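You operate a simulated robot arm through the tools that you are given. There is no shell and no other tool. Be economical: measure what you need, move in short steps, check, and stop when the job is done.

The job below is to be done with a simulated two-armed robot. You get a single attempt, and the scene is never put back.

TASK
Wipe up the spill on the bare side of the yellow-marked table with the blue cloth and put it back.

The check looks at the end state, three seconds after you hand in, the way a careful person would. Anything else that was tipped, shoved, dropped, spilled or broken makes it a failure. Flat cloth is picked up by pressing the open fingertips on it (5 to 10 N) and closing them slowly along it; thin cloth reads only 2 to 8 mm in the jaws.

THE ROBOT
Two 7-joint arms with two-finger parallel grippers on one trunk, on a base that drives. Base frame: it is fixed to the floor where the robot stands at the start and does not move with it; the origin is under the middle of the robot, x ahead of it, y to its left, z up; the surface under the hand at the start is at about z = 765. Lengths are in mm, angles in rad, forces in N, time in s.
The left shoulder is at the start at [20, 170, 1053], the right one opposite. With the tool pointing down near the work surface each hand reaches from about 220 to 680 mm from the robot's upright axis, wherever it stands, measured 20 degrees to its own side. Payload 3.8 kg a hand.
The TCP of each hand is the grasp point between the finger pads, 30 mm short of the fingertips. In the tool frame z runs along the fingers and y along their closing line. Largest opening 110 mm; finger width 20, thickness 10; the body of the gripper, 48 by 112 mm, starts 55 mm behind the TCP.
Orientation is that of the tool frame in the base frame, as a unit quaternion [x, y, z, w]. With the fingers straight down and closing along the base's y, the tool's x points along the base's -x, its y along +y and its z along -z.

THE INTERFACE
- The arms move only by the tool step_arm. It takes "left_motion", "right_motion" or both (then of equal length, played together; a hand with none holds still); each is a list that holds one entry, the list of rows, each a list of 7 numbers: the shift along the base's x, y, z in units of 250 mm (1.0 is 250 mm), then the turn, a rotation vector about the base's x, y, z in units of 90 degrees (1.0 is 90 degrees), then the opening, from 0 (shut) to 1 (fully open). In form: [[[tx, ty, tz, rx, ry, rz, claw], ...]]. A call has 1 to 10 rows; each row is the pose to reach, as a shift and turn from the pose commanded when the call began. A call with a number of a shift or a turn outside -1 to 1 is refused whole. Rows are played at 5 a second. More than 50 mm and 0.15 rad between two rows, or a gripper value outside its range, and nothing of the call is played. Where a pose cannot be reached the arm comes as near as it can. A force on the tool above 40 N (or 10 N above the force at the start of the call, whichever is more), or a blocked arm, ends the call early, and 0.2 s more pass. Each finger travels about 72 mm/s and halts on what it meets, pressing with about 37 N; the grip force reading is that of the motor and also rises with nothing between the fingers. The clock runs only during rows and for 0.2 s after the last one: add rows that repeat a pose to give the fingers time. The reply holds the time, the measured pose of the TCP, the force on the tool along the base axes, the opening and the grip force, in the units named above and with some noise, with the torque about the TCP (base axes, N m) and any sound that the robot's microphone picked up, and new pictures: "views" is both (left out), scene, wrist or none (wrist: the cameras of the hands that moved).
- Cameras (640 x 400 px; columns grow to the right, rows downward): "scene" is now at [91.1, 19.9, 1219.2]; the picture's right is [0.29, -0.96, 0.00], its down [-0.46, -0.14, -0.88] and it looks along [0.84, 0.26, -0.48] (base axes); focal length 277 px, centre (320, 200). "left" rides on the left gripper at [72, -17, -103] in its tool frame; the picture's right is [0.23, 0.97, 0.00], its down [-0.76, 0.18, -0.62] and it looks along [-0.61, 0.14, 0.78] (tool axes); focal length 222 px, centre (320, 200). "right" rides on the right gripper at [72, 17, -103] in its tool frame; the picture's right is [-0.23, 0.97, 0.00], its down [-0.76, -0.18, -0.62] and it looks along [-0.61, -0.14, 0.78] (tool axes); focal length 222 px, centre (320, 200). There is no depth. A picture from a camera that has moved, and an enlarged one, comes with that camera's place and axes in the base frame and with its lens. The place of the scene camera against the robot may be out by one fixed shift of up to 25 mm in any direction.
- slide_trunk(by): slides the trunk up (or, below 0, down) by that many mm; the arms and the scene camera ride with it, the base frame stays. It gives what a move gives, with no picture.
- roll_base(legs): drives the robot by 1 to 6 legs, each [ahead, turn to the left] in mm and rad, along the robot's own axes; the way and the turn of a leg run together, so that a leg with both is an arc; at most 1500 mm and 3.142 rad a leg. The arms and the cameras ride along, it lands a little off, and it stops where it bumps. It gives what a move gives, and a new picture of the scene camera.
- pan_tilt(pan, tilt): turns the head with the scene camera to pan (to the left, within 1.396 rad either way) and tilt (down, from -0.506 to 1.204), counted from straight ahead of the robot. It gives what a move gives, and a new picture of the scene camera.
- enlarge(camera, box): a new picture of the part [left, top, right, bottom] of that camera's present view, enlarged. The clock stands still meanwhile.
- close_job(): hands the job in; it is judged then, once.

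Go step by step. Nothing tells you exact positions but the pictures and the camera data: compare them with the known pose of the tool, close in by small moves and look again before you grip or let go. The budget is 120 turns and 260 pictures, counting those below and the enlarged ones. Unless the task says otherwise, let go and move clear before handing in, and close with one line.

The tools are called after "Request:" as a command line: name --argument value ..., lists and objects as JSON in quotes. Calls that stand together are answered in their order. step_arm: Moves the arms, as the interface text tells. Its arguments: {"type":"object","properties":{"left_motion":{"type":"array","items":{"type":"array","items":{"type":"array","items":{"type":"number"}}}},"right_motion":{"type":"array","items":{"type":"array","items":{"type":"array","items":{"type":"number"}}}},"views":{"type":"string","enum":["both","scene","wrist","none"]}},"required":[]} The other tools are called the same way: slide_trunk (by) slides the trunk up or down; roll_base (legs) drives the base; pan_tilt (pan, tilt) turns the head that bears the scene camera; enlarge (camera, box) takes an enlarged picture of a part of a camera's view; close_job () hands the job in.

At the start:

```text
time: 0.0
left_position: [431.8, 392.1, 1054.4]
left_orientation: [-0.001, 1.0, 0.0, 0.0]
left_force: [0.1, -0.6, 0.2]
left_ft_torque: [-0.01, 0.02, 0.0]
left_opening: 110.0
left_gripper_force: 0.0
right_position: [473.1, -111.2, 1045.2]
right_orientation: [0.0, 1.0, 0.0, -0.001]
right_force: [0.4, -0.6, -0.2]
right_ft_torque: [-0.01, 0.03, -0.03]
right_opening: 110.2
right_gripper_force: 0.1
trunk travel left (down, up): [-150.0, 420.0]
robot x, y, heading: [-0.3, 0.8, -0.001]
head pan, tilt: [0.297, 0.506]
```

scene: 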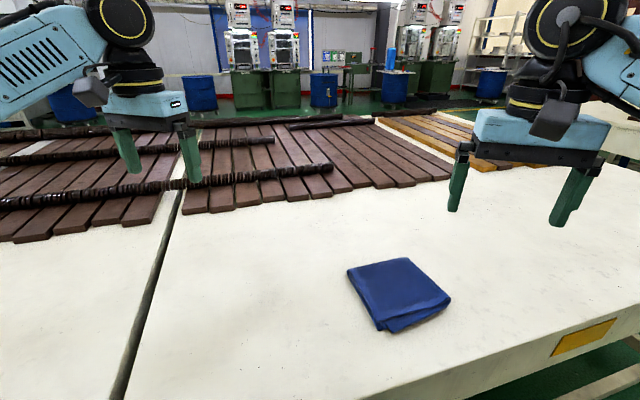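
right: 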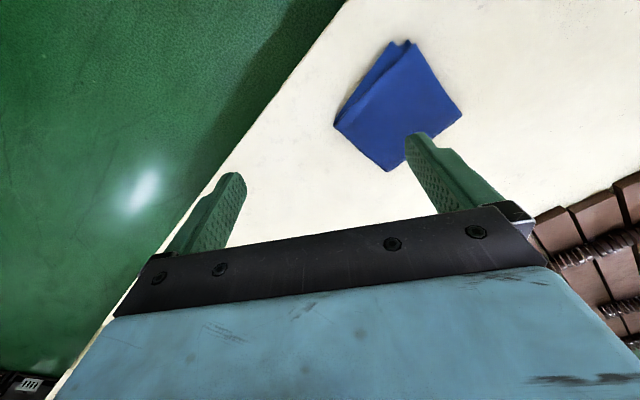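
left: 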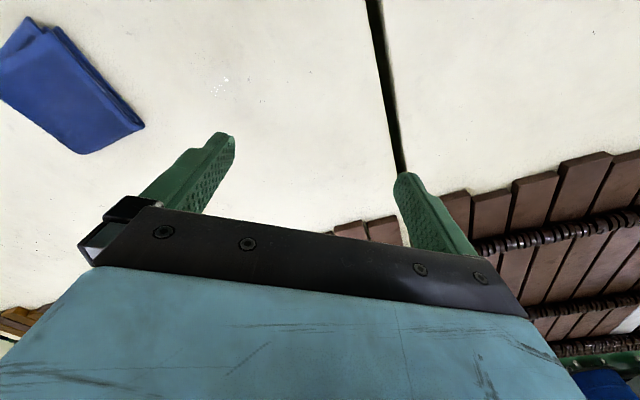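

I see the blue folded cloth on a white table with a yellow mark on its front edge; no spill is in view yet. I'll look around with the head.

Request:
pan_tilt --pan -0.6 --tilt 0.5

Request:
pan_tilt --pan 1.0 --tilt 0.5

Request:
pan_tilt --pan 0.0 --tilt 0.8

```text
time: 1.2
left_position: [432.6, 392.3, 1054.5]
left_orientation: [0.0, 1.0, 0.001, 0.001]
left_force: [-0.2, 0.5, -0.9]
left_ft_torque: [0.03, 0.01, 0.01]
left_opening: 110.1
left_gripper_force: 0.1
right_position: [472.9, -109.7, 1045.0]
right_orientation: [0.001, 1.0, 0.001, 0.0]
right_force: [-0.1, 0.4, 0.0]
right_ft_torque: [0.03, -0.02, 0.0]
right_opening: 109.9
right_gripper_force: 0.1
trunk travel left (down, up): [-150.0, 420.0]
robot x, y, heading: [-0.4, -0.3, -0.002]
head pan, tilt: [-0.6, 0.499]
camera scene: at [79.3, -58.0, 1219.8], right [-0.56, -0.83, 0.0], down [-0.4, 0.27, -0.88], along [0.72, -0.5, -0.48], focal length 277 px, centre (320, 200)
```

scene: 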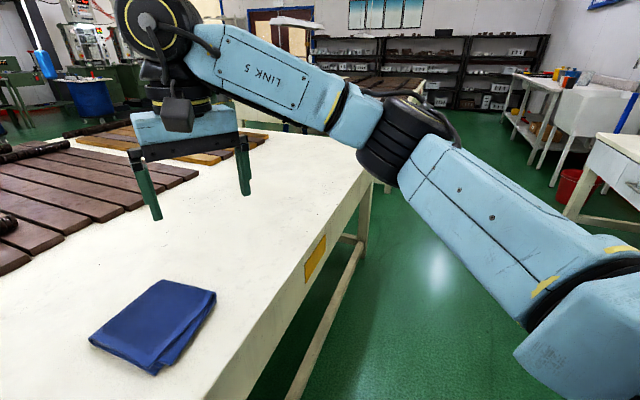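

```text
time: 2.9
left_position: [433.2, 392.1, 1054.5]
left_orientation: [0.0, 1.0, 0.0, 0.0]
left_force: [0.6, -0.4, 0.1]
left_ft_torque: [-0.02, 0.03, 0.0]
left_opening: 109.7
left_gripper_force: 0.1
right_position: [473.5, -110.3, 1045.1]
right_orientation: [-0.001, 1.0, 0.0, -0.001]
right_force: [-0.1, -0.1, 0.7]
right_ft_torque: [-0.01, 0.04, -0.01]
right_opening: 110.0
right_gripper_force: 0.0
trunk travel left (down, up): [-150.0, 420.0]
robot x, y, heading: [-3.9, -0.5, 0.0]
head pan, tilt: [1.0, 0.499]
camera scene: at [53.4, 69.8, 1219.8], right [0.84, -0.54, 0.0], down [-0.26, -0.4, -0.88], along [0.47, 0.74, -0.48], focal length 277 px, centre (320, 200)
```

scene: 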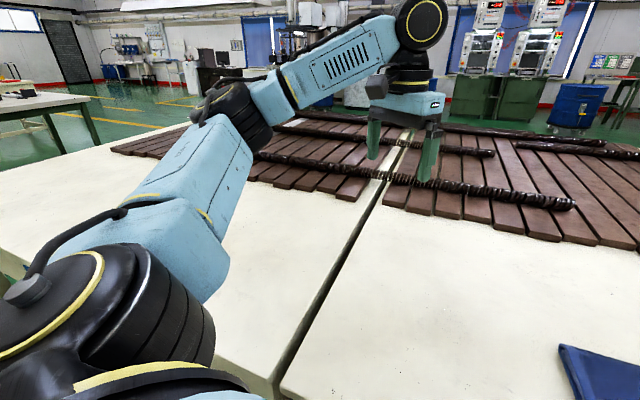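

```text
time: 4.1
left_position: [433.7, 391.6, 1054.3]
left_orientation: [0.0, 1.0, 0.001, 0.0]
left_force: [-0.1, 0.1, -0.8]
left_ft_torque: [-0.01, 0.02, 0.0]
left_opening: 110.1
left_gripper_force: 0.1
right_position: [473.6, -111.4, 1044.6]
right_orientation: [0.0, 1.0, 0.0, -0.001]
right_force: [0.1, -0.1, -0.3]
right_ft_torque: [-0.01, 0.0, -0.01]
right_opening: 110.4
right_gripper_force: 0.2
trunk travel left (down, up): [-150.0, 420.0]
robot x, y, heading: [0.3, -2.3, -0.003]
head pan, tilt: [0.0, 0.799]
camera scene: at [84.9, -6.6, 1193.9], right [0.0, -1.0, 0.0], down [-0.72, 0.0, -0.7], along [0.7, 0.0, -0.72], focal length 277 px, centre (320, 200)
```

scene: 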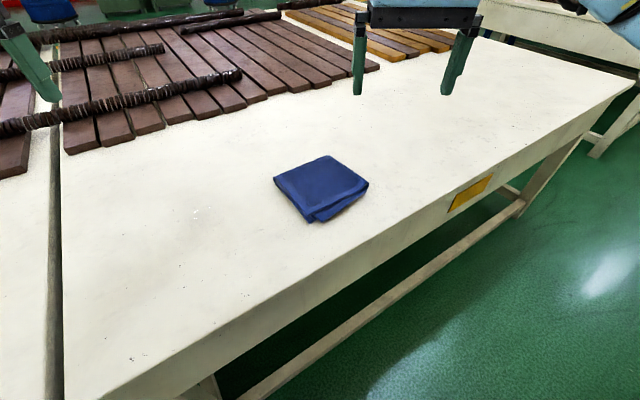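

The yellow-marked table's near strip is bare (boards lie on the far side). There's a faint sparkle left of the cloth; I'll enlarge it.

Request:
enlarge --camera "scene" --box '[60, 120, 300, 270]'

Request:
enlarge --camera "left" --box '[120, 0, 360, 150]'

Request:
enlarge --camera "scene" --box '[340, 60, 600, 222]'

```text
2.67 times, centred on (180, 195) of scene
camera zoom: at [84.9, -6.6, 1193.9], right [0.0, -1.0, 0.0], down [-0.72, 0.0, -0.7], along [0.7, 0.0, -0.72], focal length 740 px, centre (693, 213)
```

zoom: 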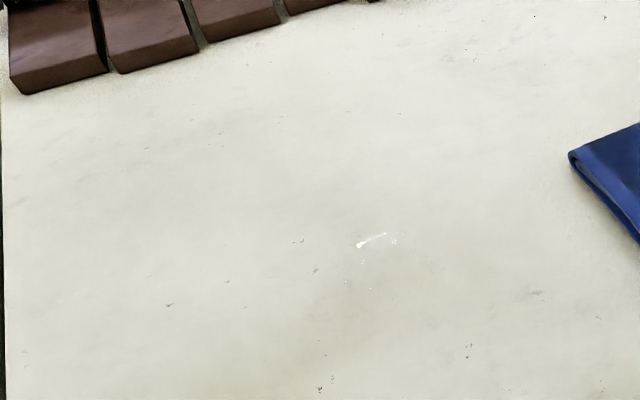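

```text
2.67 times, centred on (240, 75) of left
camera zoom: at [359.6, 373.4, 1158.2], right [-0.23, 0.97, 0.0], down [0.76, 0.18, 0.62], along [0.61, 0.14, -0.78], focal length 592 px, centre (533, 533)
```

zoom: 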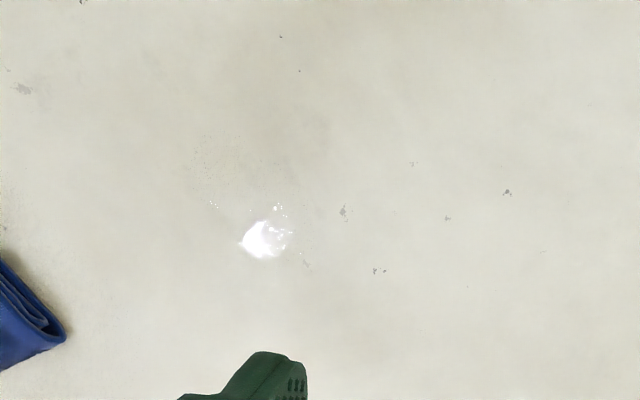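

```text
2.46 times, centred on (470, 141) of scene
camera zoom: at [84.9, -6.6, 1193.9], right [0.0, -1.0, 0.0], down [-0.72, 0.0, -0.7], along [0.7, 0.0, -0.72], focal length 683 px, centre (-49, 345)
```

zoom: 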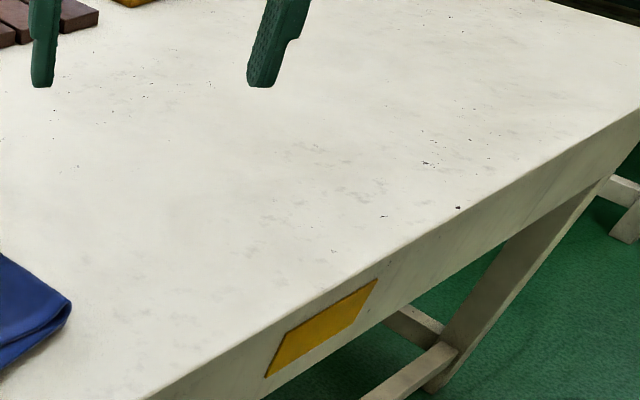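

The spill seems to be a clear puddle glinting near (470, 240), and the cloth is about (550, -10), roughly 150 mm square and aligned with the table, whose edge runs diagonally. I'll move the right hand out of the way and bring the left hand over for a closer look.

Request:
step_arm --left_motion '[[[-0.05, -0.15, 0, 0, 0, 0, 1], [-0.1, -0.3, -0.1, 0, 0, 0, 1], [-0.15, -0.45, -0.2, 0, 0, 0, 1], [-0.2, -0.55, -0.3, 0, 0, 0, 1], [-0.2, -0.55, -0.3, 0, 0, 0, 1]]]' --right_motion '[[[-0.05, -0.15, 0, 0, 0, 0, 1], [-0.1, -0.3, 0, 0, 0, 0, 1], [-0.15, -0.45, 0, 0, 0, 0, 1], [-0.2, -0.6, 0, 0, 0, 0, 1], [-0.3, -0.75, 0, 0, 0, 0, 1]]]' --views "both"

Request:
enlarge --camera "left" --box '[200, 0, 520, 200]'

Request:
pan_tilt --pan 0.3 --tilt 0.8

```text
time: 5.3
left_position: [383.5, 252.1, 979.6]
left_orientation: [0.0, 1.0, 0.0, 0.0]
left_force: [-1.1, -0.6, -0.5]
left_ft_torque: [0.0, 0.02, 0.01]
left_opening: 110.2
left_gripper_force: 0.0
right_position: [398.4, -298.5, 1044.6]
right_orientation: [0.0, 1.0, 0.0, 0.0]
right_force: [-0.8, -0.9, -0.5]
right_ft_torque: [-0.01, 0.01, 0.02]
right_opening: 109.9
right_gripper_force: 0.1
trunk travel left (down, up): [-150.0, 420.0]
robot x, y, heading: [-0.1, 3.5, 0.002]
head pan, tilt: [0.0, 0.799]
camera scene: at [84.2, -7.3, 1193.9], right [0.0, -1.0, 0.0], down [-0.72, 0.0, -0.7], along [0.7, 0.0, -0.72], focal length 277 px, centre (320, 200)
camera right: at [325.0, -282.3, 1147.3], right [0.23, 0.97, 0.0], down [0.76, -0.18, 0.62], along [0.61, -0.14, -0.78], focal length 222 px, centre (320, 200)
camera left: at [310.5, 234.1, 1082.5], right [-0.23, 0.97, 0.0], down [0.76, 0.18, 0.62], along [0.61, 0.14, -0.78], focal length 222 px, centre (320, 200)
```

scene: 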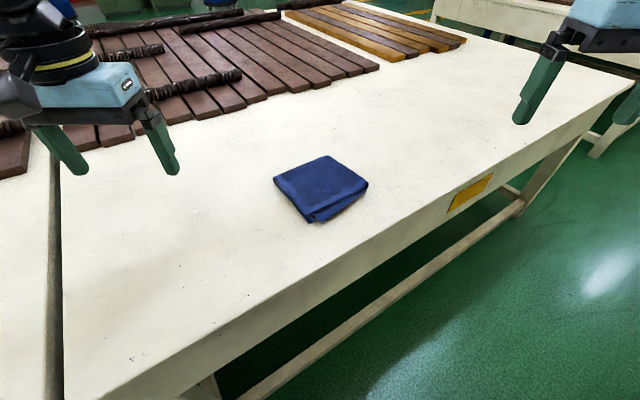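
right: 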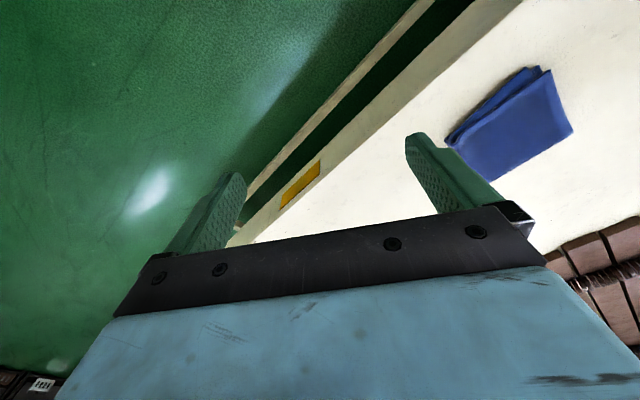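
left: 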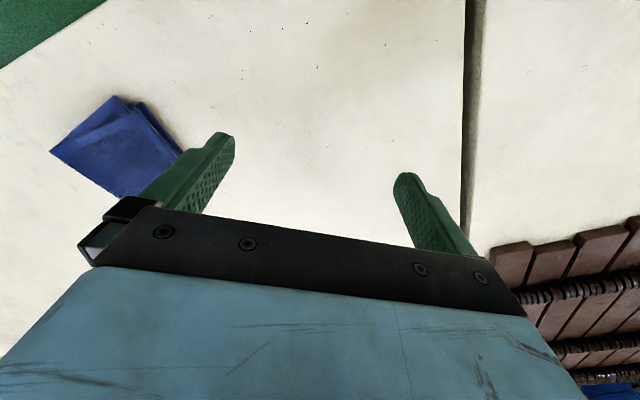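

```text
2.00 times, centred on (360, 100) of left
camera zoom: at [310.5, 234.1, 1082.5], right [-0.23, 0.97, 0.0], down [0.76, 0.18, 0.62], along [0.61, 0.14, -0.78], focal length 444 px, centre (240, 400)
```

zoom: 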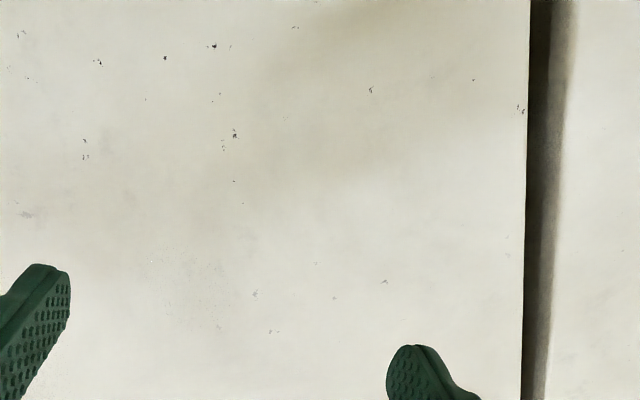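

```text
time: 6.1
left_position: [384.3, 253.0, 978.2]
left_orientation: [0.0, 1.0, 0.0, 0.0]
left_force: [0.7, -0.7, -0.4]
left_ft_torque: [0.0, 0.03, 0.01]
left_opening: 109.9
left_gripper_force: 0.1
right_position: [399.1, -297.2, 1044.6]
right_orientation: [-0.001, 1.0, 0.0, -0.001]
right_force: [0.3, 0.1, 0.4]
right_ft_torque: [0.03, 0.0, -0.01]
right_opening: 109.8
right_gripper_force: 0.0
trunk travel left (down, up): [-150.0, 420.0]
robot x, y, heading: [1.6, 3.7, 0.002]
head pan, tilt: [0.3, 0.799]
camera scene: at [81.3, 17.1, 1193.8], right [0.29, -0.96, 0.0], down [-0.69, -0.21, -0.7], along [0.67, 0.21, -0.72], focal length 277 px, centre (320, 200)
```

scene: 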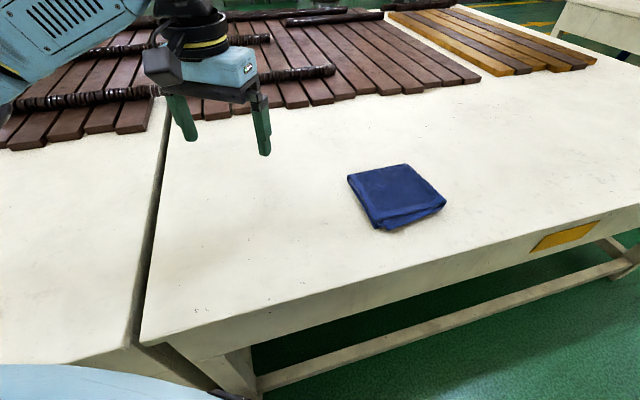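

The spill is nearly invisible except by glints; I'll enlarge the candidate area from the scene and wrist cameras.

Request:
enlarge --camera "scene" --box '[180, 130, 340, 230]'

Request:
enlarge --camera "left" --box '[230, 90, 390, 190]'

```text
4.00 times, centred on (260, 180) of scene
camera zoom: at [81.3, 17.1, 1193.8], right [0.29, -0.96, 0.0], down [-0.69, -0.21, -0.7], along [0.67, 0.21, -0.72], focal length 1110 px, centre (560, 280)
```

zoom: 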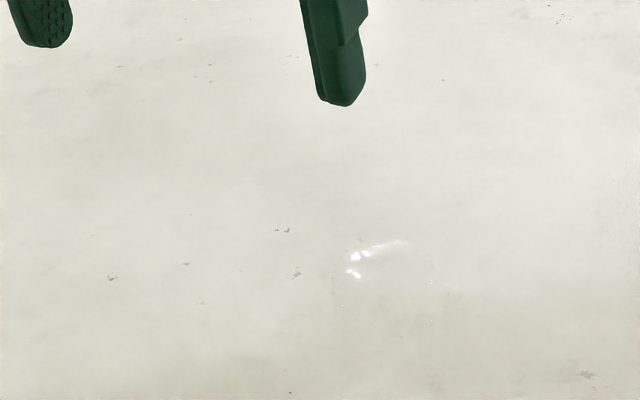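

```text
4.00 times, centred on (310, 140) of left
camera zoom: at [311.4, 235.0, 1082.3], right [-0.23, 0.97, 0.0], down [0.76, 0.18, 0.62], along [0.61, 0.14, -0.78], focal length 888 px, centre (360, 440)
```

zoom: 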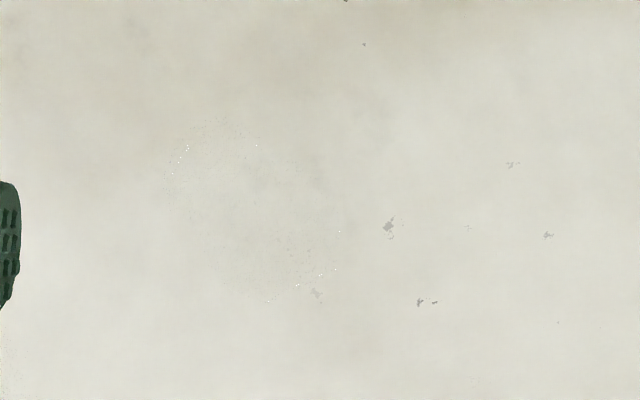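

The puddle outline shows in the wrist view: about 70 mm across, centred near (461, 227). Now I'll bring the left hand in front of the cloth to measure it.

Request:
step_arm --left_motion '[[[0.05, -0.18, 0, 0, 0, 0, 1], [0.1, -0.36, 0, 0, 0, 0, 1], [0.15, -0.54, 0, 0, 0, 0, 1], [0.2, -0.72, 0, 0, 0, 0, 1], [0.2, -0.9, 0, 0, 0, 0, 1], [0.2, -1.0, 0, 0, 0, 0, 1], [0.2, -1.0, 0, 0, 0, 0, 1]]]' --views "both"

```text
time: 7.7
left_position: [432.8, 5.9, 980.3]
left_orientation: [0.0, 1.0, -0.001, 0.0]
left_force: [0.0, 0.3, -0.8]
left_ft_torque: [-0.01, 0.01, 0.01]
left_opening: 110.2
left_gripper_force: 0.0
right_position: [398.9, -298.0, 1044.2]
right_orientation: [0.0, 1.0, 0.0, 0.0]
right_force: [-0.3, 0.1, -0.4]
right_ft_torque: [0.01, 0.03, -0.01]
right_opening: 109.9
right_gripper_force: 0.0
trunk travel left (down, up): [-150.0, 420.0]
robot x, y, heading: [-1.5, -0.4, -0.0]
head pan, tilt: [0.3, 0.799]
camera scene: at [81.2, 17.3, 1193.8], right [0.3, -0.96, 0.0], down [-0.68, -0.21, -0.7], along [0.67, 0.21, -0.72], focal length 277 px, centre (320, 200)
camera left: at [359.2, -13.5, 1083.4], right [-0.23, 0.97, 0.0], down [0.76, 0.18, 0.62], along [0.61, 0.14, -0.78], focal length 222 px, centre (320, 200)
```

scene: 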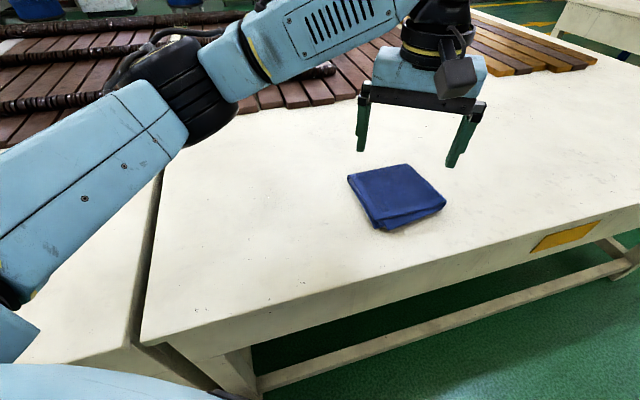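
left: 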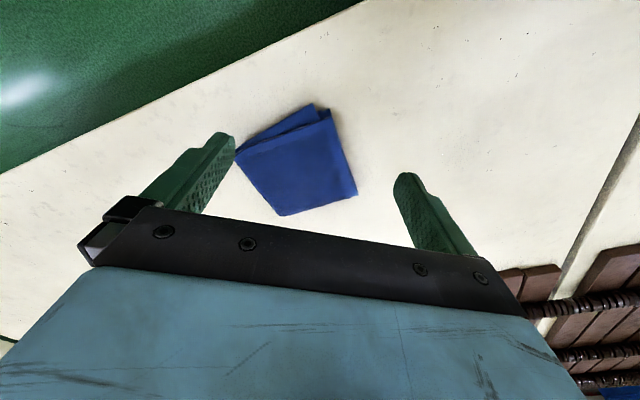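

Request:
enlarge --camera "left" --box '[215, 90, 391, 200]'

Request:
enlarge --camera "scene" --box '[330, 145, 470, 240]'

```text
3.64 times, centred on (303, 145) of left
camera zoom: at [359.2, -13.5, 1083.4], right [-0.23, 0.97, 0.0], down [0.76, 0.18, 0.62], along [0.61, 0.14, -0.78], focal length 808 px, centre (382, 400)
```

zoom: 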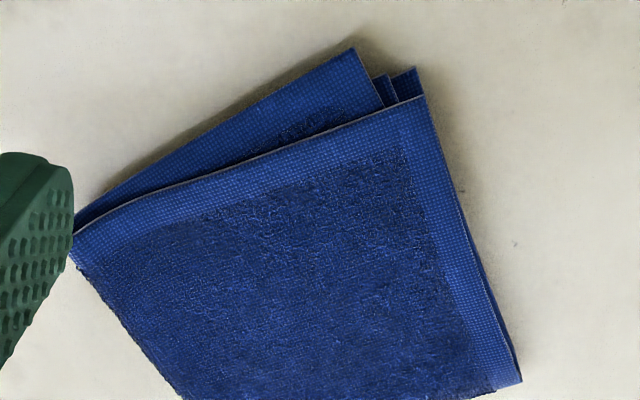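

```text
4.21 times, centred on (400, 192) of scene
camera zoom: at [81.2, 17.3, 1193.8], right [0.3, -0.96, 0.0], down [-0.68, -0.21, -0.7], along [0.67, 0.21, -0.72], focal length 1168 px, centre (-17, 232)
```

zoom: 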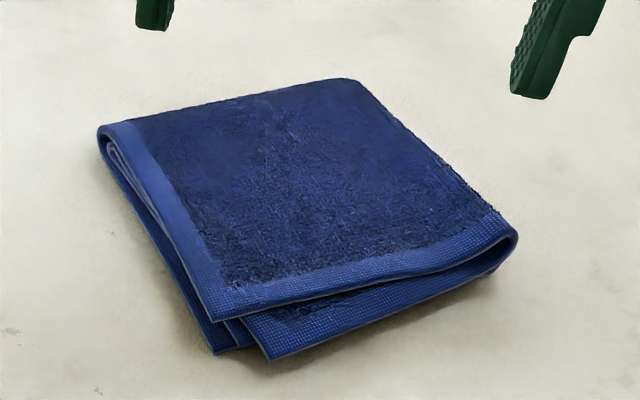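

The cloth is a towel folded in four: centre about (551, 0), top near z 785, sides at about 34° to the base axes. I'll align the left gripper above its centre.

Request:
step_arm --left_motion '[[[0.1, 0, 0, 0, 0, 0.08, 0.9], [0.2, -0.01, -0.06, 0, 0, 0.16, 0.8], [0.3, -0.01, -0.12, 0, 0, 0.24, 0.7], [0.4, -0.02, -0.2, 0, 0, 0.31, 0.65], [0.472, -0.024, -0.32, 0, 0, 0.38, 0.6], [0.472, -0.024, -0.44, 0, 0, 0.38, 0.6], [0.472, -0.024, -0.54, 0, 0, 0.38, 0.6], [0.472, -0.024, -0.54, 0, 0, 0.38, 0.6]]]' --views "both"

```text
time: 9.5
left_position: [550.4, -0.8, 844.6]
left_orientation: [-0.295, 0.956, 0.0, 0.0]
left_force: [0.3, 0.3, 0.5]
left_ft_torque: [0.02, -0.01, -0.03]
left_opening: 65.7
left_gripper_force: 0.1
right_position: [400.7, -296.7, 1044.3]
right_orientation: [0.0, 1.0, 0.0, 0.0]
right_force: [-0.1, -0.3, -0.5]
right_ft_torque: [0.0, 0.02, -0.05]
right_opening: 110.1
right_gripper_force: 0.1
trunk travel left (down, up): [-150.0, 420.0]
robot x, y, heading: [-0.8, 0.9, 0.0]
head pan, tilt: [0.3, 0.799]
camera scene: at [81.2, 17.2, 1193.9], right [0.3, -0.96, 0.0], down [-0.68, -0.21, -0.7], along [0.67, 0.21, -0.72], focal length 277 px, centre (320, 200)
camera left: at [499.8, -56.9, 948.0], right [-0.74, 0.68, 0.0], down [0.53, 0.58, 0.62], along [0.42, 0.46, -0.78], focal length 222 px, centre (320, 200)
```

scene: 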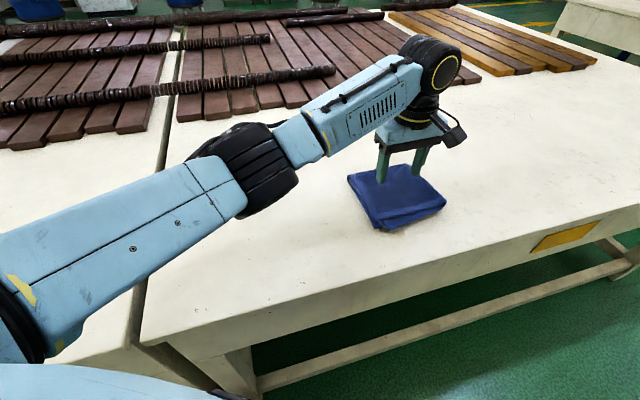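
left: 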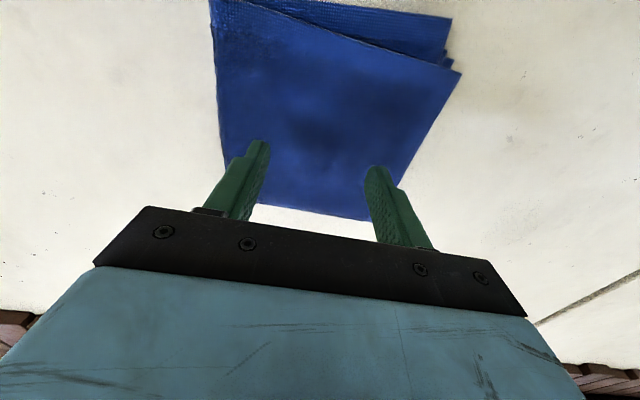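

Fingers are over the cloth, about 30 mm above its top. Lowering gently.

Request:
step_arm --left_motion '[[[0, 0, -0.04, 0, 0, 0, 0.6], [0, 0, -0.08, 0, 0, 0, 0.6], [0, 0, -0.11, 0, 0, 0, 0.6], [0, 0, -0.11, 0, 0, 0, 0.6]]]' --views "none"

Request:
step_arm --left_motion '[[[0, 0, -0.02, 0, 0, 0, 0.6], [0, 0, -0.04, 0, 0, 0, 0.6], [0, 0, -0.04, 0, 0, 0, 0.6]]]' --views "wrist"

```text
time: 10.5
left_position: [552.0, -1.1, 817.3]
left_orientation: [-0.294, 0.956, -0.002, 0.0]
left_force: [1.0, -0.2, -0.5]
left_ft_torque: [-0.01, -0.02, -0.04]
left_opening: 66.2
left_gripper_force: 0.0
right_position: [399.8, -296.7, 1044.4]
right_orientation: [0.001, 1.0, 0.0, 0.0]
right_force: [-0.6, -0.1, -0.5]
right_ft_torque: [0.01, -0.01, 0.03]
right_opening: 110.0
right_gripper_force: 0.1
trunk travel left (down, up): [-150.0, 420.0]
robot x, y, heading: [-3.0, 3.5, -0.005]
head pan, tilt: [0.3, 0.799]
```

```text
time: 11.3
left_position: [551.2, -1.2, 808.0]
left_orientation: [-0.294, 0.956, -0.001, 0.001]
left_force: [0.7, 0.9, 7.7]
left_ft_torque: [0.06, 0.0, -0.02]
left_opening: 65.2
left_gripper_force: 0.1
right_position: [399.3, -297.4, 1044.9]
right_orientation: [0.0, 1.0, 0.0, 0.001]
right_force: [-0.1, -0.1, -0.2]
right_ft_torque: [-0.01, 0.01, -0.03]
right_opening: 109.9
right_gripper_force: 0.0
trunk travel left (down, up): [-150.0, 420.0]
robot x, y, heading: [-1.1, -2.0, -0.0]
head pan, tilt: [0.3, 0.799]
camera left: at [499.8, -57.3, 911.1], right [-0.74, 0.68, 0.0], down [0.53, 0.58, 0.62], along [0.42, 0.46, -0.78], focal length 222 px, centre (320, 200)
```

left: 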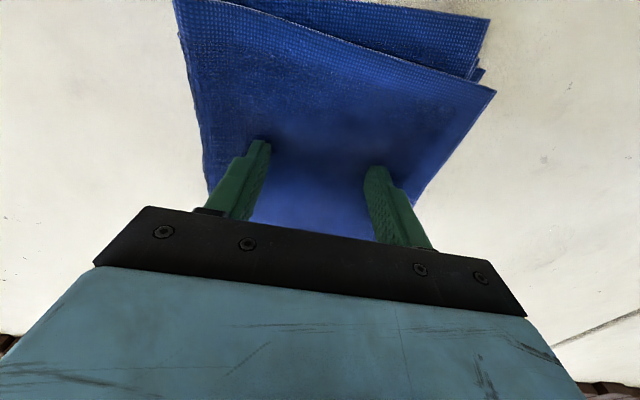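

Pressing with 7.7 N. Now close slowly along the cloth.

Request:
step_arm --left_motion '[[[0, 0, 0, 0, 0, 0, 0.54], [0, 0, 0, 0, 0, 0, 0.47], [0, 0, 0, 0, 0, 0, 0.4], [0, 0, 0, 0, 0, 0, 0.33], [0, 0, 0, 0, 0, 0, 0.26], [0, 0, 0, 0, 0, 0, 0.19], [0, 0, 0, 0, 0, 0, 0.12], [0, 0, 0, 0, 0, 0, 0.06], [0, 0, 0, 0, 0, 0, 0], [0, 0, 0, 0, 0, 0, 0]]]' --views "both"

```text
time: 13.5
left_position: [550.8, -0.5, 807.0]
left_orientation: [-0.293, 0.956, 0.0, 0.0]
left_force: [-0.1, 0.3, 8.3]
left_ft_torque: [0.0, 0.07, 0.03]
left_opening: 15.9
left_gripper_force: 36.8
right_position: [398.1, -296.5, 1045.5]
right_orientation: [0.0, 1.0, 0.0, 0.0]
right_force: [-0.8, 0.3, 0.0]
right_ft_torque: [-0.02, -0.02, -0.01]
right_opening: 109.7
right_gripper_force: 0.0
trunk travel left (down, up): [-150.0, 420.0]
robot x, y, heading: [0.7, 0.7, 0.002]
head pan, tilt: [0.3, 0.799]
camera scene: at [80.6, 17.2, 1193.9], right [0.3, -0.96, 0.0], down [-0.68, -0.21, -0.7], along [0.67, 0.21, -0.72], focal length 277 px, centre (320, 200)
camera left: at [499.5, -57.3, 910.7], right [-0.74, 0.68, 0.0], down [0.53, 0.58, 0.62], along [0.42, 0.46, -0.78], focal length 222 px, centre (320, 200)
```

scene: 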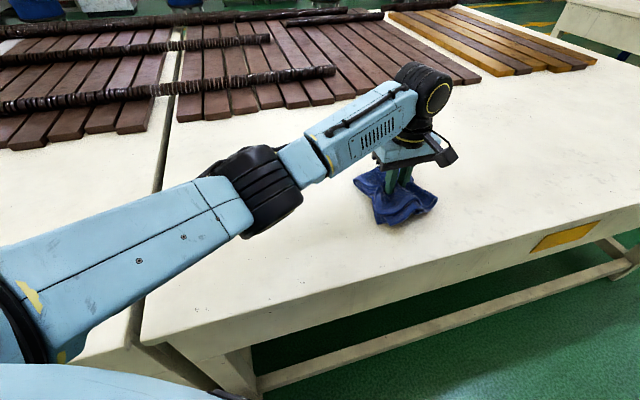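
left: 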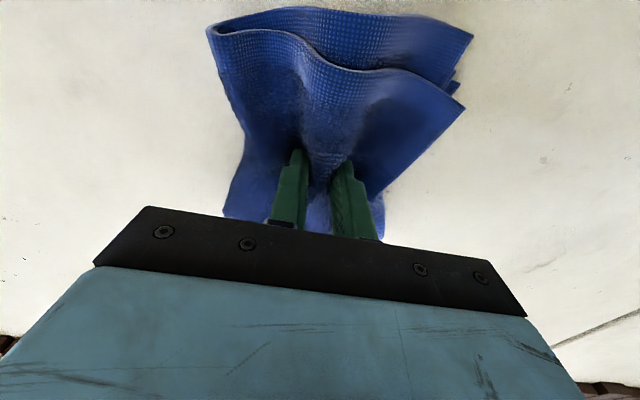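

A 16 mm bunch (all layers) is in the jaws. Lift a bit and check.

Request:
step_arm --left_motion '[[[0, 0, 0.06, 0, 0, 0, 0], [0, 0, 0.14, 0, 0, 0, 0], [0, 0, 0.24, 0, 0, 0, 0], [0, 0, 0.32, 0, 0, 0, 0], [0, 0, 0.32, 0, 0, 0, 0]]]' --views "both"

```text
time: 14.7
left_position: [549.6, -1.2, 888.0]
left_orientation: [-0.294, 0.956, 0.0, 0.0]
left_force: [0.4, -0.6, -0.7]
left_ft_torque: [-0.02, 0.0, 0.03]
left_opening: 15.3
left_gripper_force: 37.5
right_position: [400.0, -297.9, 1044.6]
right_orientation: [0.0, 1.0, -0.001, 0.0]
right_force: [0.0, -0.5, 0.4]
right_ft_torque: [-0.01, 0.03, 0.0]
right_opening: 110.2
right_gripper_force: 0.1
trunk travel left (down, up): [-150.0, 420.0]
robot x, y, heading: [0.7, 2.6, 0.001]
head pan, tilt: [0.3, 0.799]
camera scene: at [81.3, 17.1, 1193.8], right [0.3, -0.96, 0.0], down [-0.68, -0.21, -0.7], along [0.67, 0.21, -0.72], focal length 277 px, centre (320, 200)
camera left: at [499.3, -57.6, 990.6], right [-0.74, 0.68, 0.0], down [0.53, 0.58, 0.62], along [0.42, 0.46, -0.78], focal length 222 px, centre (320, 200)
```

scene: 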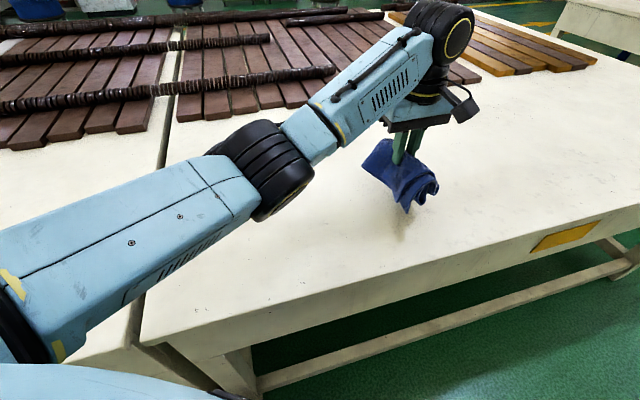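
left: 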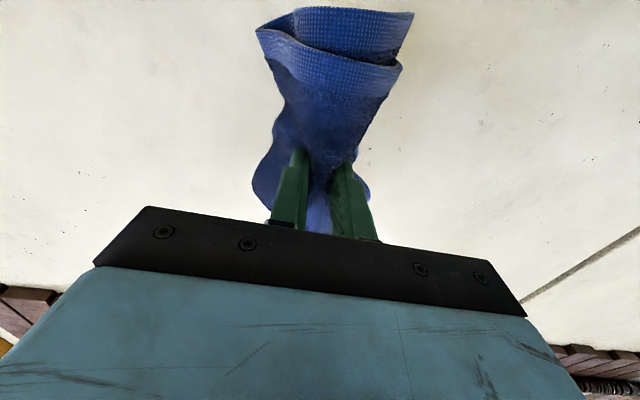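

The whole cloth is held. Carry it to above the spill.

Request:
step_arm --left_motion '[[[-0.06, 0.15, 0, 0, 0, 0, 0], [-0.12, 0.3, 0, 0, 0, 0, 0], [-0.18, 0.46, 0, 0, 0, 0, 0], [-0.24, 0.62, 0, 0, 0, 0, 0], [-0.3, 0.78, 0, 0, 0, 0, 0], [-0.35, 0.912, 0, 0, 0, 0, 0], [-0.35, 0.912, -0.12, 0, 0, 0, 0], [-0.35, 0.912, -0.2, 0, 0, 0, 0], [-0.35, 0.912, -0.24, 0, 0, 0, 0], [-0.35, 0.912, -0.24, 0, 0, 0, 0]]]' --views "both"

```text
time: 16.9
left_position: [464.5, 226.7, 826.9]
left_orientation: [-0.294, 0.956, -0.001, 0.001]
left_force: [0.2, 0.4, -0.1]
left_ft_torque: [-0.01, 0.0, 0.06]
left_opening: 15.5
left_gripper_force: 36.8
right_position: [399.3, -297.0, 1045.3]
right_orientation: [0.0, 1.0, 0.0, 0.0]
right_force: [-0.2, -0.7, 0.4]
right_ft_torque: [0.01, 0.01, 0.0]
right_opening: 109.8
right_gripper_force: 0.0
trunk travel left (down, up): [-150.0, 420.0]
robot x, y, heading: [-1.5, -1.1, 0.004]
head pan, tilt: [0.3, 0.799]
camera scene: at [81.2, 17.1, 1193.9], right [0.3, -0.96, 0.0], down [-0.68, -0.21, -0.7], along [0.67, 0.21, -0.72], focal length 277 px, centre (320, 200)
camera left: at [411.3, 171.3, 930.8], right [-0.74, 0.68, 0.0], down [0.53, 0.58, 0.62], along [0.42, 0.46, -0.78], focal length 222 px, centre (320, 200)
```

scene: 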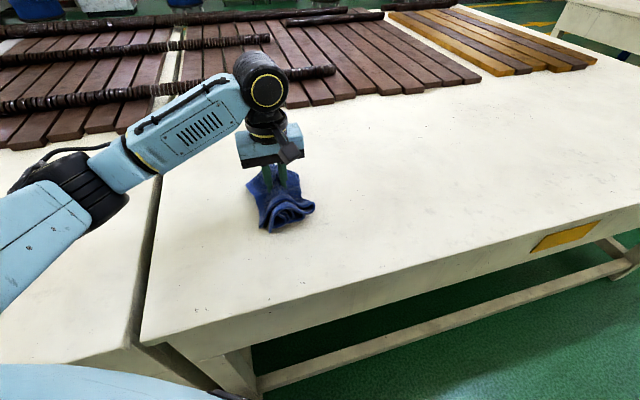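
left: 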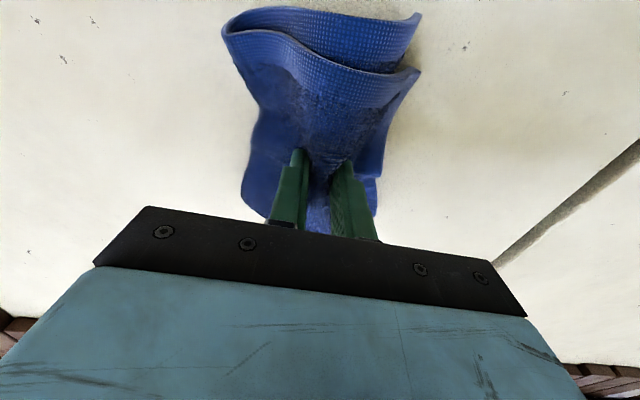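

Over the spill, now pressing down gently.

Request:
step_arm --left_motion '[[[0, 0, -0.03, 0, 0, 0, 0], [0, 0, -0.06, 0, 0, 0, 0], [0, 0, -0.08, 0, 0, 0, 0], [0, 0, -0.08, 0, 0, 0, 0]]]' --views "none"

```text
time: 17.9
left_position: [464.0, 226.9, 809.0]
left_orientation: [-0.294, 0.956, -0.002, 0.002]
left_force: [0.2, 0.9, 27.3]
left_ft_torque: [0.04, 0.14, 0.04]
left_opening: 15.6
left_gripper_force: 37.1
right_position: [397.3, -298.9, 1044.7]
right_orientation: [0.001, 1.0, 0.0, 0.001]
right_force: [-0.7, 0.3, -0.2]
right_ft_torque: [0.01, 0.0, -0.02]
right_opening: 110.1
right_gripper_force: 0.1
trunk travel left (down, up): [-150.0, 420.0]
robot x, y, heading: [-2.1, 2.8, -0.001]
head pan, tilt: [0.3, 0.799]
```

Force is 27 N, a little firm; I'll ease to about 10 N and stroke back and forth over the puddle.

Request:
step_arm --left_motion '[[[0, 0, 0.014, 0, 0, 0, 0], [0.1, 0, 0.014, 0, 0, 0, 0], [0.2, 0, 0.014, 0, 0, 0, 0], [0.1, 0, 0.014, 0, 0, 0, 0], [0, 0, 0.014, 0, 0, 0, 0], [-0.1, 0, 0.014, 0, 0, 0, 0], [-0.2, 0, 0.014, 0, 0, 0, 0], [-0.2, 0.1, 0.014, 0, 0, 0, 0], [-0.1, 0.1, 0.014, 0, 0, 0, 0], [0, 0.1, 0.014, 0, 0, 0, 0]]]' --views "none"

```text
time: 20.1
left_position: [464.9, 251.8, 810.9]
left_orientation: [-0.294, 0.956, 0.0, 0.0]
left_force: [-3.8, -1.7, 10.1]
left_ft_torque: [-0.03, 0.15, 0.04]
left_opening: 15.5
left_gripper_force: 36.9
right_position: [399.1, -297.9, 1044.6]
right_orientation: [-0.001, 1.0, 0.0, 0.0]
right_force: [1.3, -0.9, -0.6]
right_ft_torque: [-0.02, 0.0, -0.02]
right_opening: 110.3
right_gripper_force: 0.0
trunk travel left (down, up): [-150.0, 420.0]
robot x, y, heading: [-3.0, -1.2, -0.003]
head pan, tilt: [0.3, 0.799]
```

Pressing at 10 N. I'll continue to cover the other lanes.

Request:
step_arm --left_motion '[[[0.1, 0, 0, 0, 0, 0, 0], [0.2, 0, 0, 0, 0, 0, 0], [0.2, -0.1, 0, 0, 0, 0, 0], [0.2, -0.2, 0, 0, 0, 0, 0], [0.1, -0.2, 0, 0, 0, 0, 0], [0, -0.2, 0, 0, 0, 0, 0], [-0.1, -0.2, 0, 0, 0, 0, 0], [-0.2, -0.2, 0, 0, 0, 0, 0], [-0.2, -0.3, 0, 0, 0, 0, 0], [-0.1, -0.3, 0, 0, 0, 0, 0]]]' --views "none"

Request:
step_arm --left_motion '[[[0.1, 0, 0, 0, 0, 0, 0], [0.2, 0, 0, 0, 0, 0, 0], [0.2, 0.1, 0, 0, 0, 0, 0], [0.1, 0.2, 0, 0, 0, 0, 0], [0.1, 0.3, 0, 0, 0, 0, 0], [0.1, 0.4, 0, 0, 0, 0, 0], [0.1, 0.4, 0.1, 0, 0, 0, 0], [0.1, 0.4, 0.3, 0, 0, 0, 0], [0.1, 0.4, 0.4, 0, 0, 0, 0]]]' --views "none"

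Request:
step_arm --left_motion '[[[0, 0.15, 0.1, 0, 0, 0, 0], [0, 0.3, 0.2, 0, 0, 0, 0], [0, 0.45, 0.3, 0, 0, 0, 0], [0, 0.45, 0.3, 0, 0, 0, 0]]]' --views "both"

Request:
enlarge --camera "scene" --box '[180, 130, 340, 230]'

```text
time: 22.3
left_position: [436.6, 176.3, 812.0]
left_orientation: [-0.294, 0.956, -0.001, 0.0]
left_force: [-2.9, -0.7, 8.1]
left_ft_torque: [-0.03, 0.16, 0.02]
left_opening: 15.4
left_gripper_force: 36.6
right_position: [399.2, -298.3, 1044.1]
right_orientation: [0.0, 1.0, 0.0, 0.0]
right_force: [0.4, -0.6, 0.0]
right_ft_torque: [-0.01, 0.02, -0.03]
right_opening: 109.8
right_gripper_force: 0.2
trunk travel left (down, up): [-150.0, 420.0]
robot x, y, heading: [2.6, -0.6, 0.002]
head pan, tilt: [0.3, 0.799]
```

```text
time: 24.3
left_position: [462.4, 275.3, 912.9]
left_orientation: [-0.295, 0.956, 0.001, 0.0]
left_force: [0.1, 0.2, -0.3]
left_ft_torque: [0.02, -0.03, 0.06]
left_opening: 15.4
left_gripper_force: 37.4
right_position: [399.3, -296.7, 1044.4]
right_orientation: [0.0, 1.0, 0.0, 0.0]
right_force: [0.5, -0.1, 0.6]
right_ft_torque: [-0.01, -0.01, -0.03]
right_opening: 109.9
right_gripper_force: 0.1
trunk travel left (down, up): [-150.0, 420.0]
robot x, y, heading: [-0.8, 0.8, -0.003]
head pan, tilt: [0.3, 0.799]
```

```text
time: 25.3
left_position: [463.7, 390.4, 988.5]
left_orientation: [-0.293, 0.956, 0.0, 0.0]
left_force: [0.0, -0.2, -0.1]
left_ft_torque: [-0.02, 0.04, 0.05]
left_opening: 15.6
left_gripper_force: 37.2
right_position: [400.0, -297.9, 1044.1]
right_orientation: [0.0, 1.0, 0.001, 0.0]
right_force: [0.1, -0.3, 0.0]
right_ft_torque: [-0.05, -0.01, 0.0]
right_opening: 109.9
right_gripper_force: 0.0
trunk travel left (down, up): [-150.0, 420.0]
robot x, y, heading: [-3.5, -0.2, -0.004]
head pan, tilt: [0.3, 0.799]
camera scene: at [81.4, 17.0, 1193.8], right [0.3, -0.96, 0.0], down [-0.68, -0.21, -0.7], along [0.67, 0.21, -0.72], focal length 277 px, centre (320, 200)
camera left: at [411.8, 334.1, 1091.6], right [-0.74, 0.68, 0.0], down [0.53, 0.58, 0.62], along [0.42, 0.46, -0.78], focal length 222 px, centre (320, 200)
```

scene: 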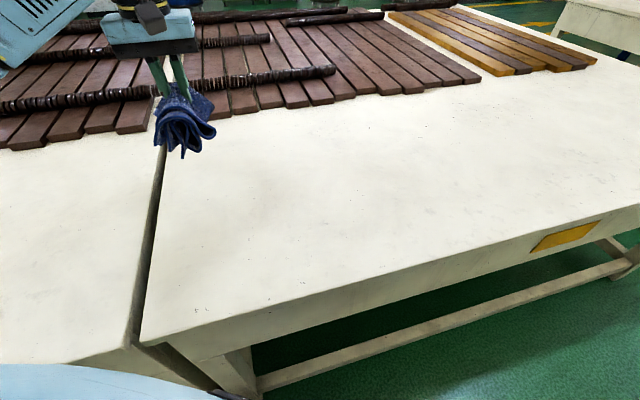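
left: 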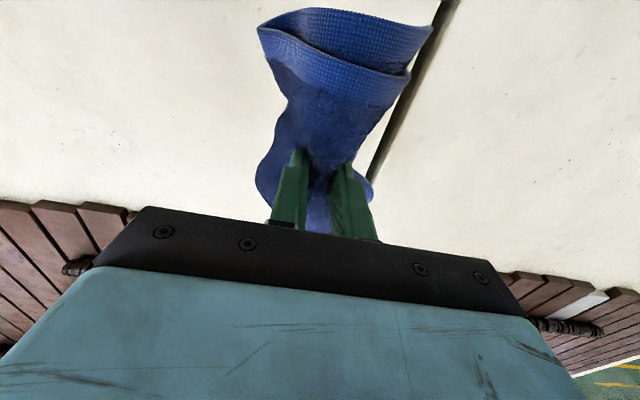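

```text
4.00 times, centred on (260, 180) of scene
camera zoom: at [81.4, 17.0, 1193.8], right [0.3, -0.96, 0.0], down [-0.68, -0.21, -0.7], along [0.67, 0.21, -0.72], focal length 1110 px, centre (560, 280)
```

zoom: 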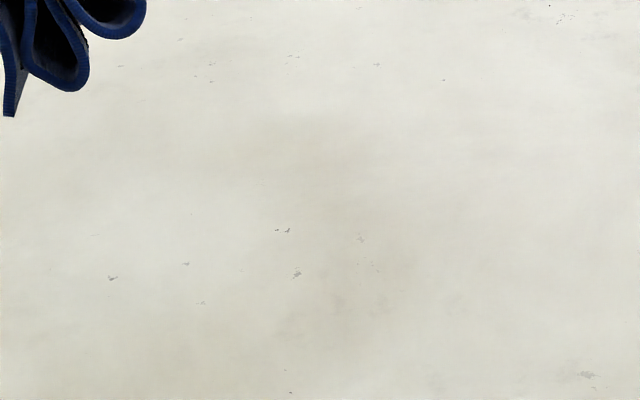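

The puddle glints are gone. I'll double-check from the other head angle, and look over the rest of the bare side.

Request:
pan_tilt --pan 0.0 --tilt 0.8

Request:
enlarge --camera "scene" --box '[60, 120, 300, 270]'

Request:
enlarge --camera "scene" --box '[260, 60, 500, 210]'

```text
time: 26.1
left_position: [463.3, 389.9, 988.7]
left_orientation: [-0.295, 0.955, 0.0, 0.0]
left_force: [-0.3, 0.1, -1.0]
left_ft_torque: [-0.01, 0.03, 0.05]
left_opening: 15.3
left_gripper_force: 37.0
right_position: [400.3, -298.1, 1044.0]
right_orientation: [0.0, 1.0, 0.0, 0.0]
right_force: [0.9, 0.0, 0.4]
right_ft_torque: [0.03, -0.02, 0.01]
right_opening: 109.9
right_gripper_force: 0.1
trunk travel left (down, up): [-150.0, 420.0]
robot x, y, heading: [1.8, -2.4, 0.001]
head pan, tilt: [0.0, 0.799]
camera scene: at [84.9, -6.6, 1193.8], right [0.0, -1.0, 0.0], down [-0.72, 0.0, -0.7], along [0.7, 0.0, -0.72], focal length 277 px, centre (320, 200)
```

scene: 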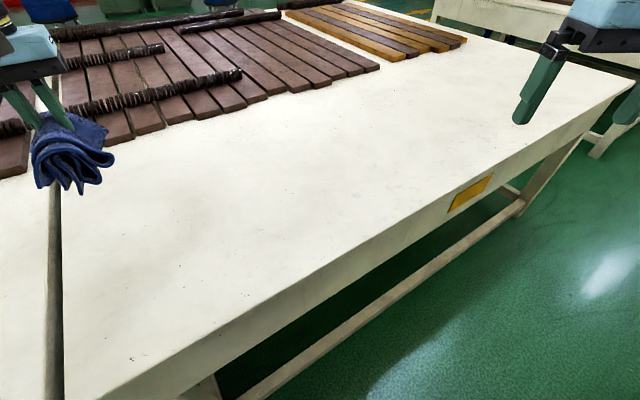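

```text
2.67 times, centred on (180, 195) of scene
camera zoom: at [84.9, -6.6, 1193.8], right [0.0, -1.0, 0.0], down [-0.72, 0.0, -0.7], along [0.7, 0.0, -0.72], focal length 740 px, centre (693, 213)
```

zoom: 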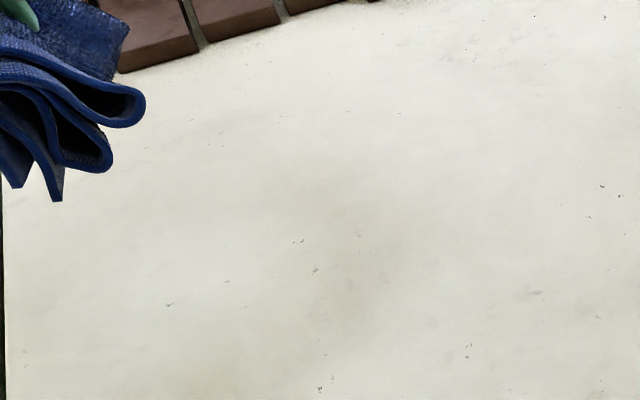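

```text
2.67 times, centred on (380, 135) of scene
camera zoom: at [84.9, -6.6, 1193.8], right [0.0, -1.0, 0.0], down [-0.72, 0.0, -0.7], along [0.7, 0.0, -0.72], focal length 740 px, centre (160, 373)
```

zoom: 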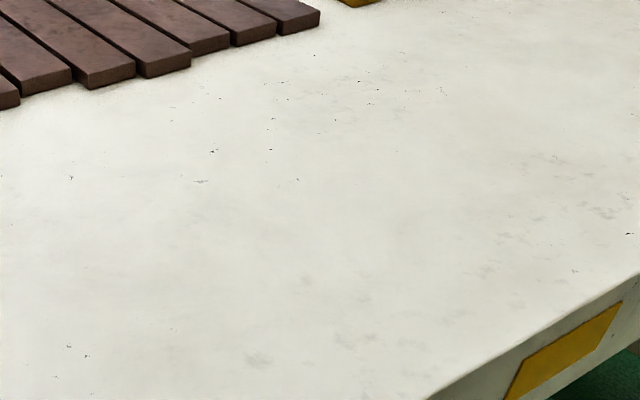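

The bare side is clean. Now carry the cloth back to its original place.

Request:
step_arm --left_motion '[[[0.0, -0.18, -0.05, 0, 0, 0, 0], [0.02, -0.36, -0.1, 0, 0, 0, 0], [0.06, -0.54, -0.15, 0, 0, 0, 0], [0.1, -0.72, -0.2, 0, 0, 0, 0], [0.15, -0.88, -0.25, 0, 0, 0, 0], [0.2, -1.0, -0.3, 0, 0, 0, 0], [0.2, -1.0, -0.3, 0, 0, 0, 0]]]' --views "none"

Request:
pan_tilt --pan 0.3 --tilt 0.8

```text
time: 27.7
left_position: [512.4, 138.8, 912.2]
left_orientation: [-0.294, 0.956, 0.0, 0.0]
left_force: [-0.4, 0.0, -0.4]
left_ft_torque: [0.0, 0.02, 0.07]
left_opening: 15.5
left_gripper_force: 36.8
right_position: [400.3, -297.1, 1045.2]
right_orientation: [-0.001, 1.0, 0.001, 0.0]
right_force: [0.7, -0.8, 0.3]
right_ft_torque: [-0.01, 0.04, 0.0]
right_opening: 109.8
right_gripper_force: 0.1
trunk travel left (down, up): [-150.0, 420.0]
robot x, y, heading: [0.9, -5.3, -0.0]
head pan, tilt: [0.0, 0.799]
```

```text
time: 28.5
left_position: [512.3, 137.8, 913.0]
left_orientation: [-0.294, 0.956, 0.0, 0.0]
left_force: [-0.5, -0.1, -0.5]
left_ft_torque: [-0.02, 0.02, 0.02]
left_opening: 15.4
left_gripper_force: 37.1
right_position: [399.6, -297.6, 1044.1]
right_orientation: [0.001, 1.0, 0.0, 0.0]
right_force: [-0.8, -0.5, 0.1]
right_ft_torque: [0.02, 0.0, -0.01]
right_opening: 110.0
right_gripper_force: 0.1
trunk travel left (down, up): [-150.0, 420.0]
robot x, y, heading: [-1.9, 2.7, -0.0]
head pan, tilt: [0.3, 0.799]
camera scene: at [81.3, 17.1, 1193.8], right [0.29, -0.96, 0.0], down [-0.69, -0.21, -0.7], along [0.67, 0.21, -0.72], focal length 277 px, centre (320, 200)
```

scene: 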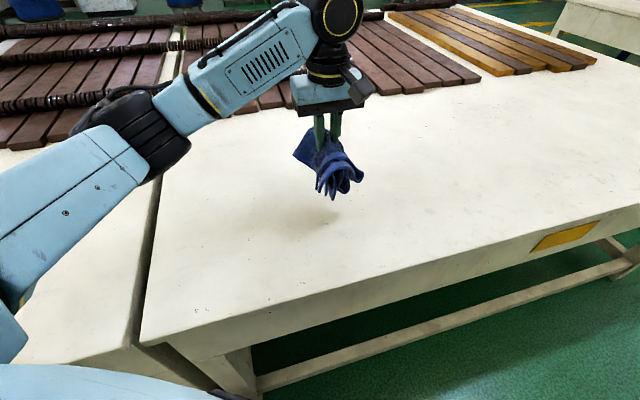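

Request:
step_arm --left_motion '[[[0.05, -0.18, 0, 0, 0, 0, 0], [0.1, -0.36, 0, 0, 0, 0, 0], [0.155, -0.55, 0, 0, 0, 0, 0], [0.155, -0.555, -0.12, 0, 0, 0, 0], [0.155, -0.555, -0.24, 0, 0, 0, 0], [0.155, -0.555, -0.32, 0, 0, 0, 0], [0.155, -0.555, -0.37, 0, 0, 0, 0], [0.155, -0.555, -0.405, 0, 0, 0, 0], [0.155, -0.555, -0.405, 0, 0, 0, 0]]]' --views "both"

```text
time: 30.5
left_position: [551.1, -1.1, 813.7]
left_orientation: [-0.294, 0.956, -0.003, 0.002]
left_force: [0.3, 1.0, 23.7]
left_ft_torque: [0.05, -0.05, 0.06]
left_opening: 15.2
left_gripper_force: 36.8
right_position: [397.9, -297.1, 1044.9]
right_orientation: [0.0, 1.0, 0.0, 0.001]
right_force: [-0.1, -0.1, -0.8]
right_ft_torque: [0.03, 0.0, 0.0]
right_opening: 109.6
right_gripper_force: 0.1
trunk travel left (down, up): [-150.0, 420.0]
robot x, y, heading: [0.2, 0.9, 0.0]
head pan, tilt: [0.3, 0.799]
camera scene: at [79.6, 17.4, 1194.2], right [0.3, -0.96, 0.0], down [-0.68, -0.21, -0.7], along [0.67, 0.21, -0.72], focal length 277 px, centre (320, 200)
camera left: at [499.8, -56.5, 916.2], right [-0.74, 0.68, -0.01], down [0.53, 0.58, 0.62], along [0.43, 0.46, -0.78], focal length 222 px, centre (320, 200)
```

scene: 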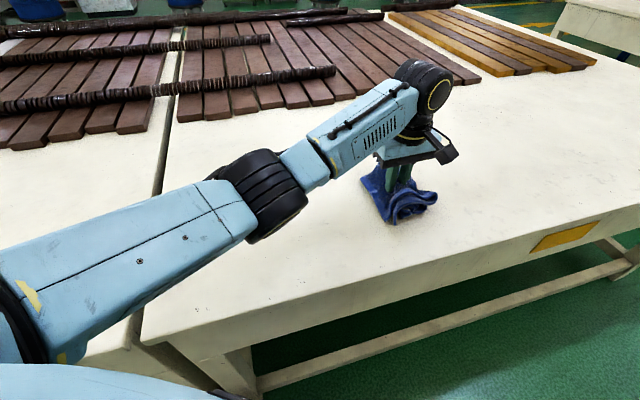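
left: 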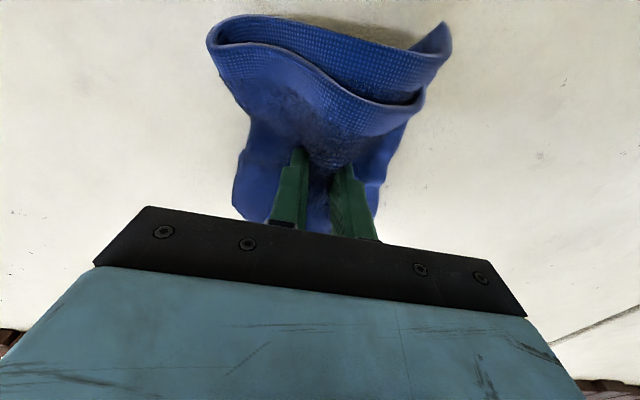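

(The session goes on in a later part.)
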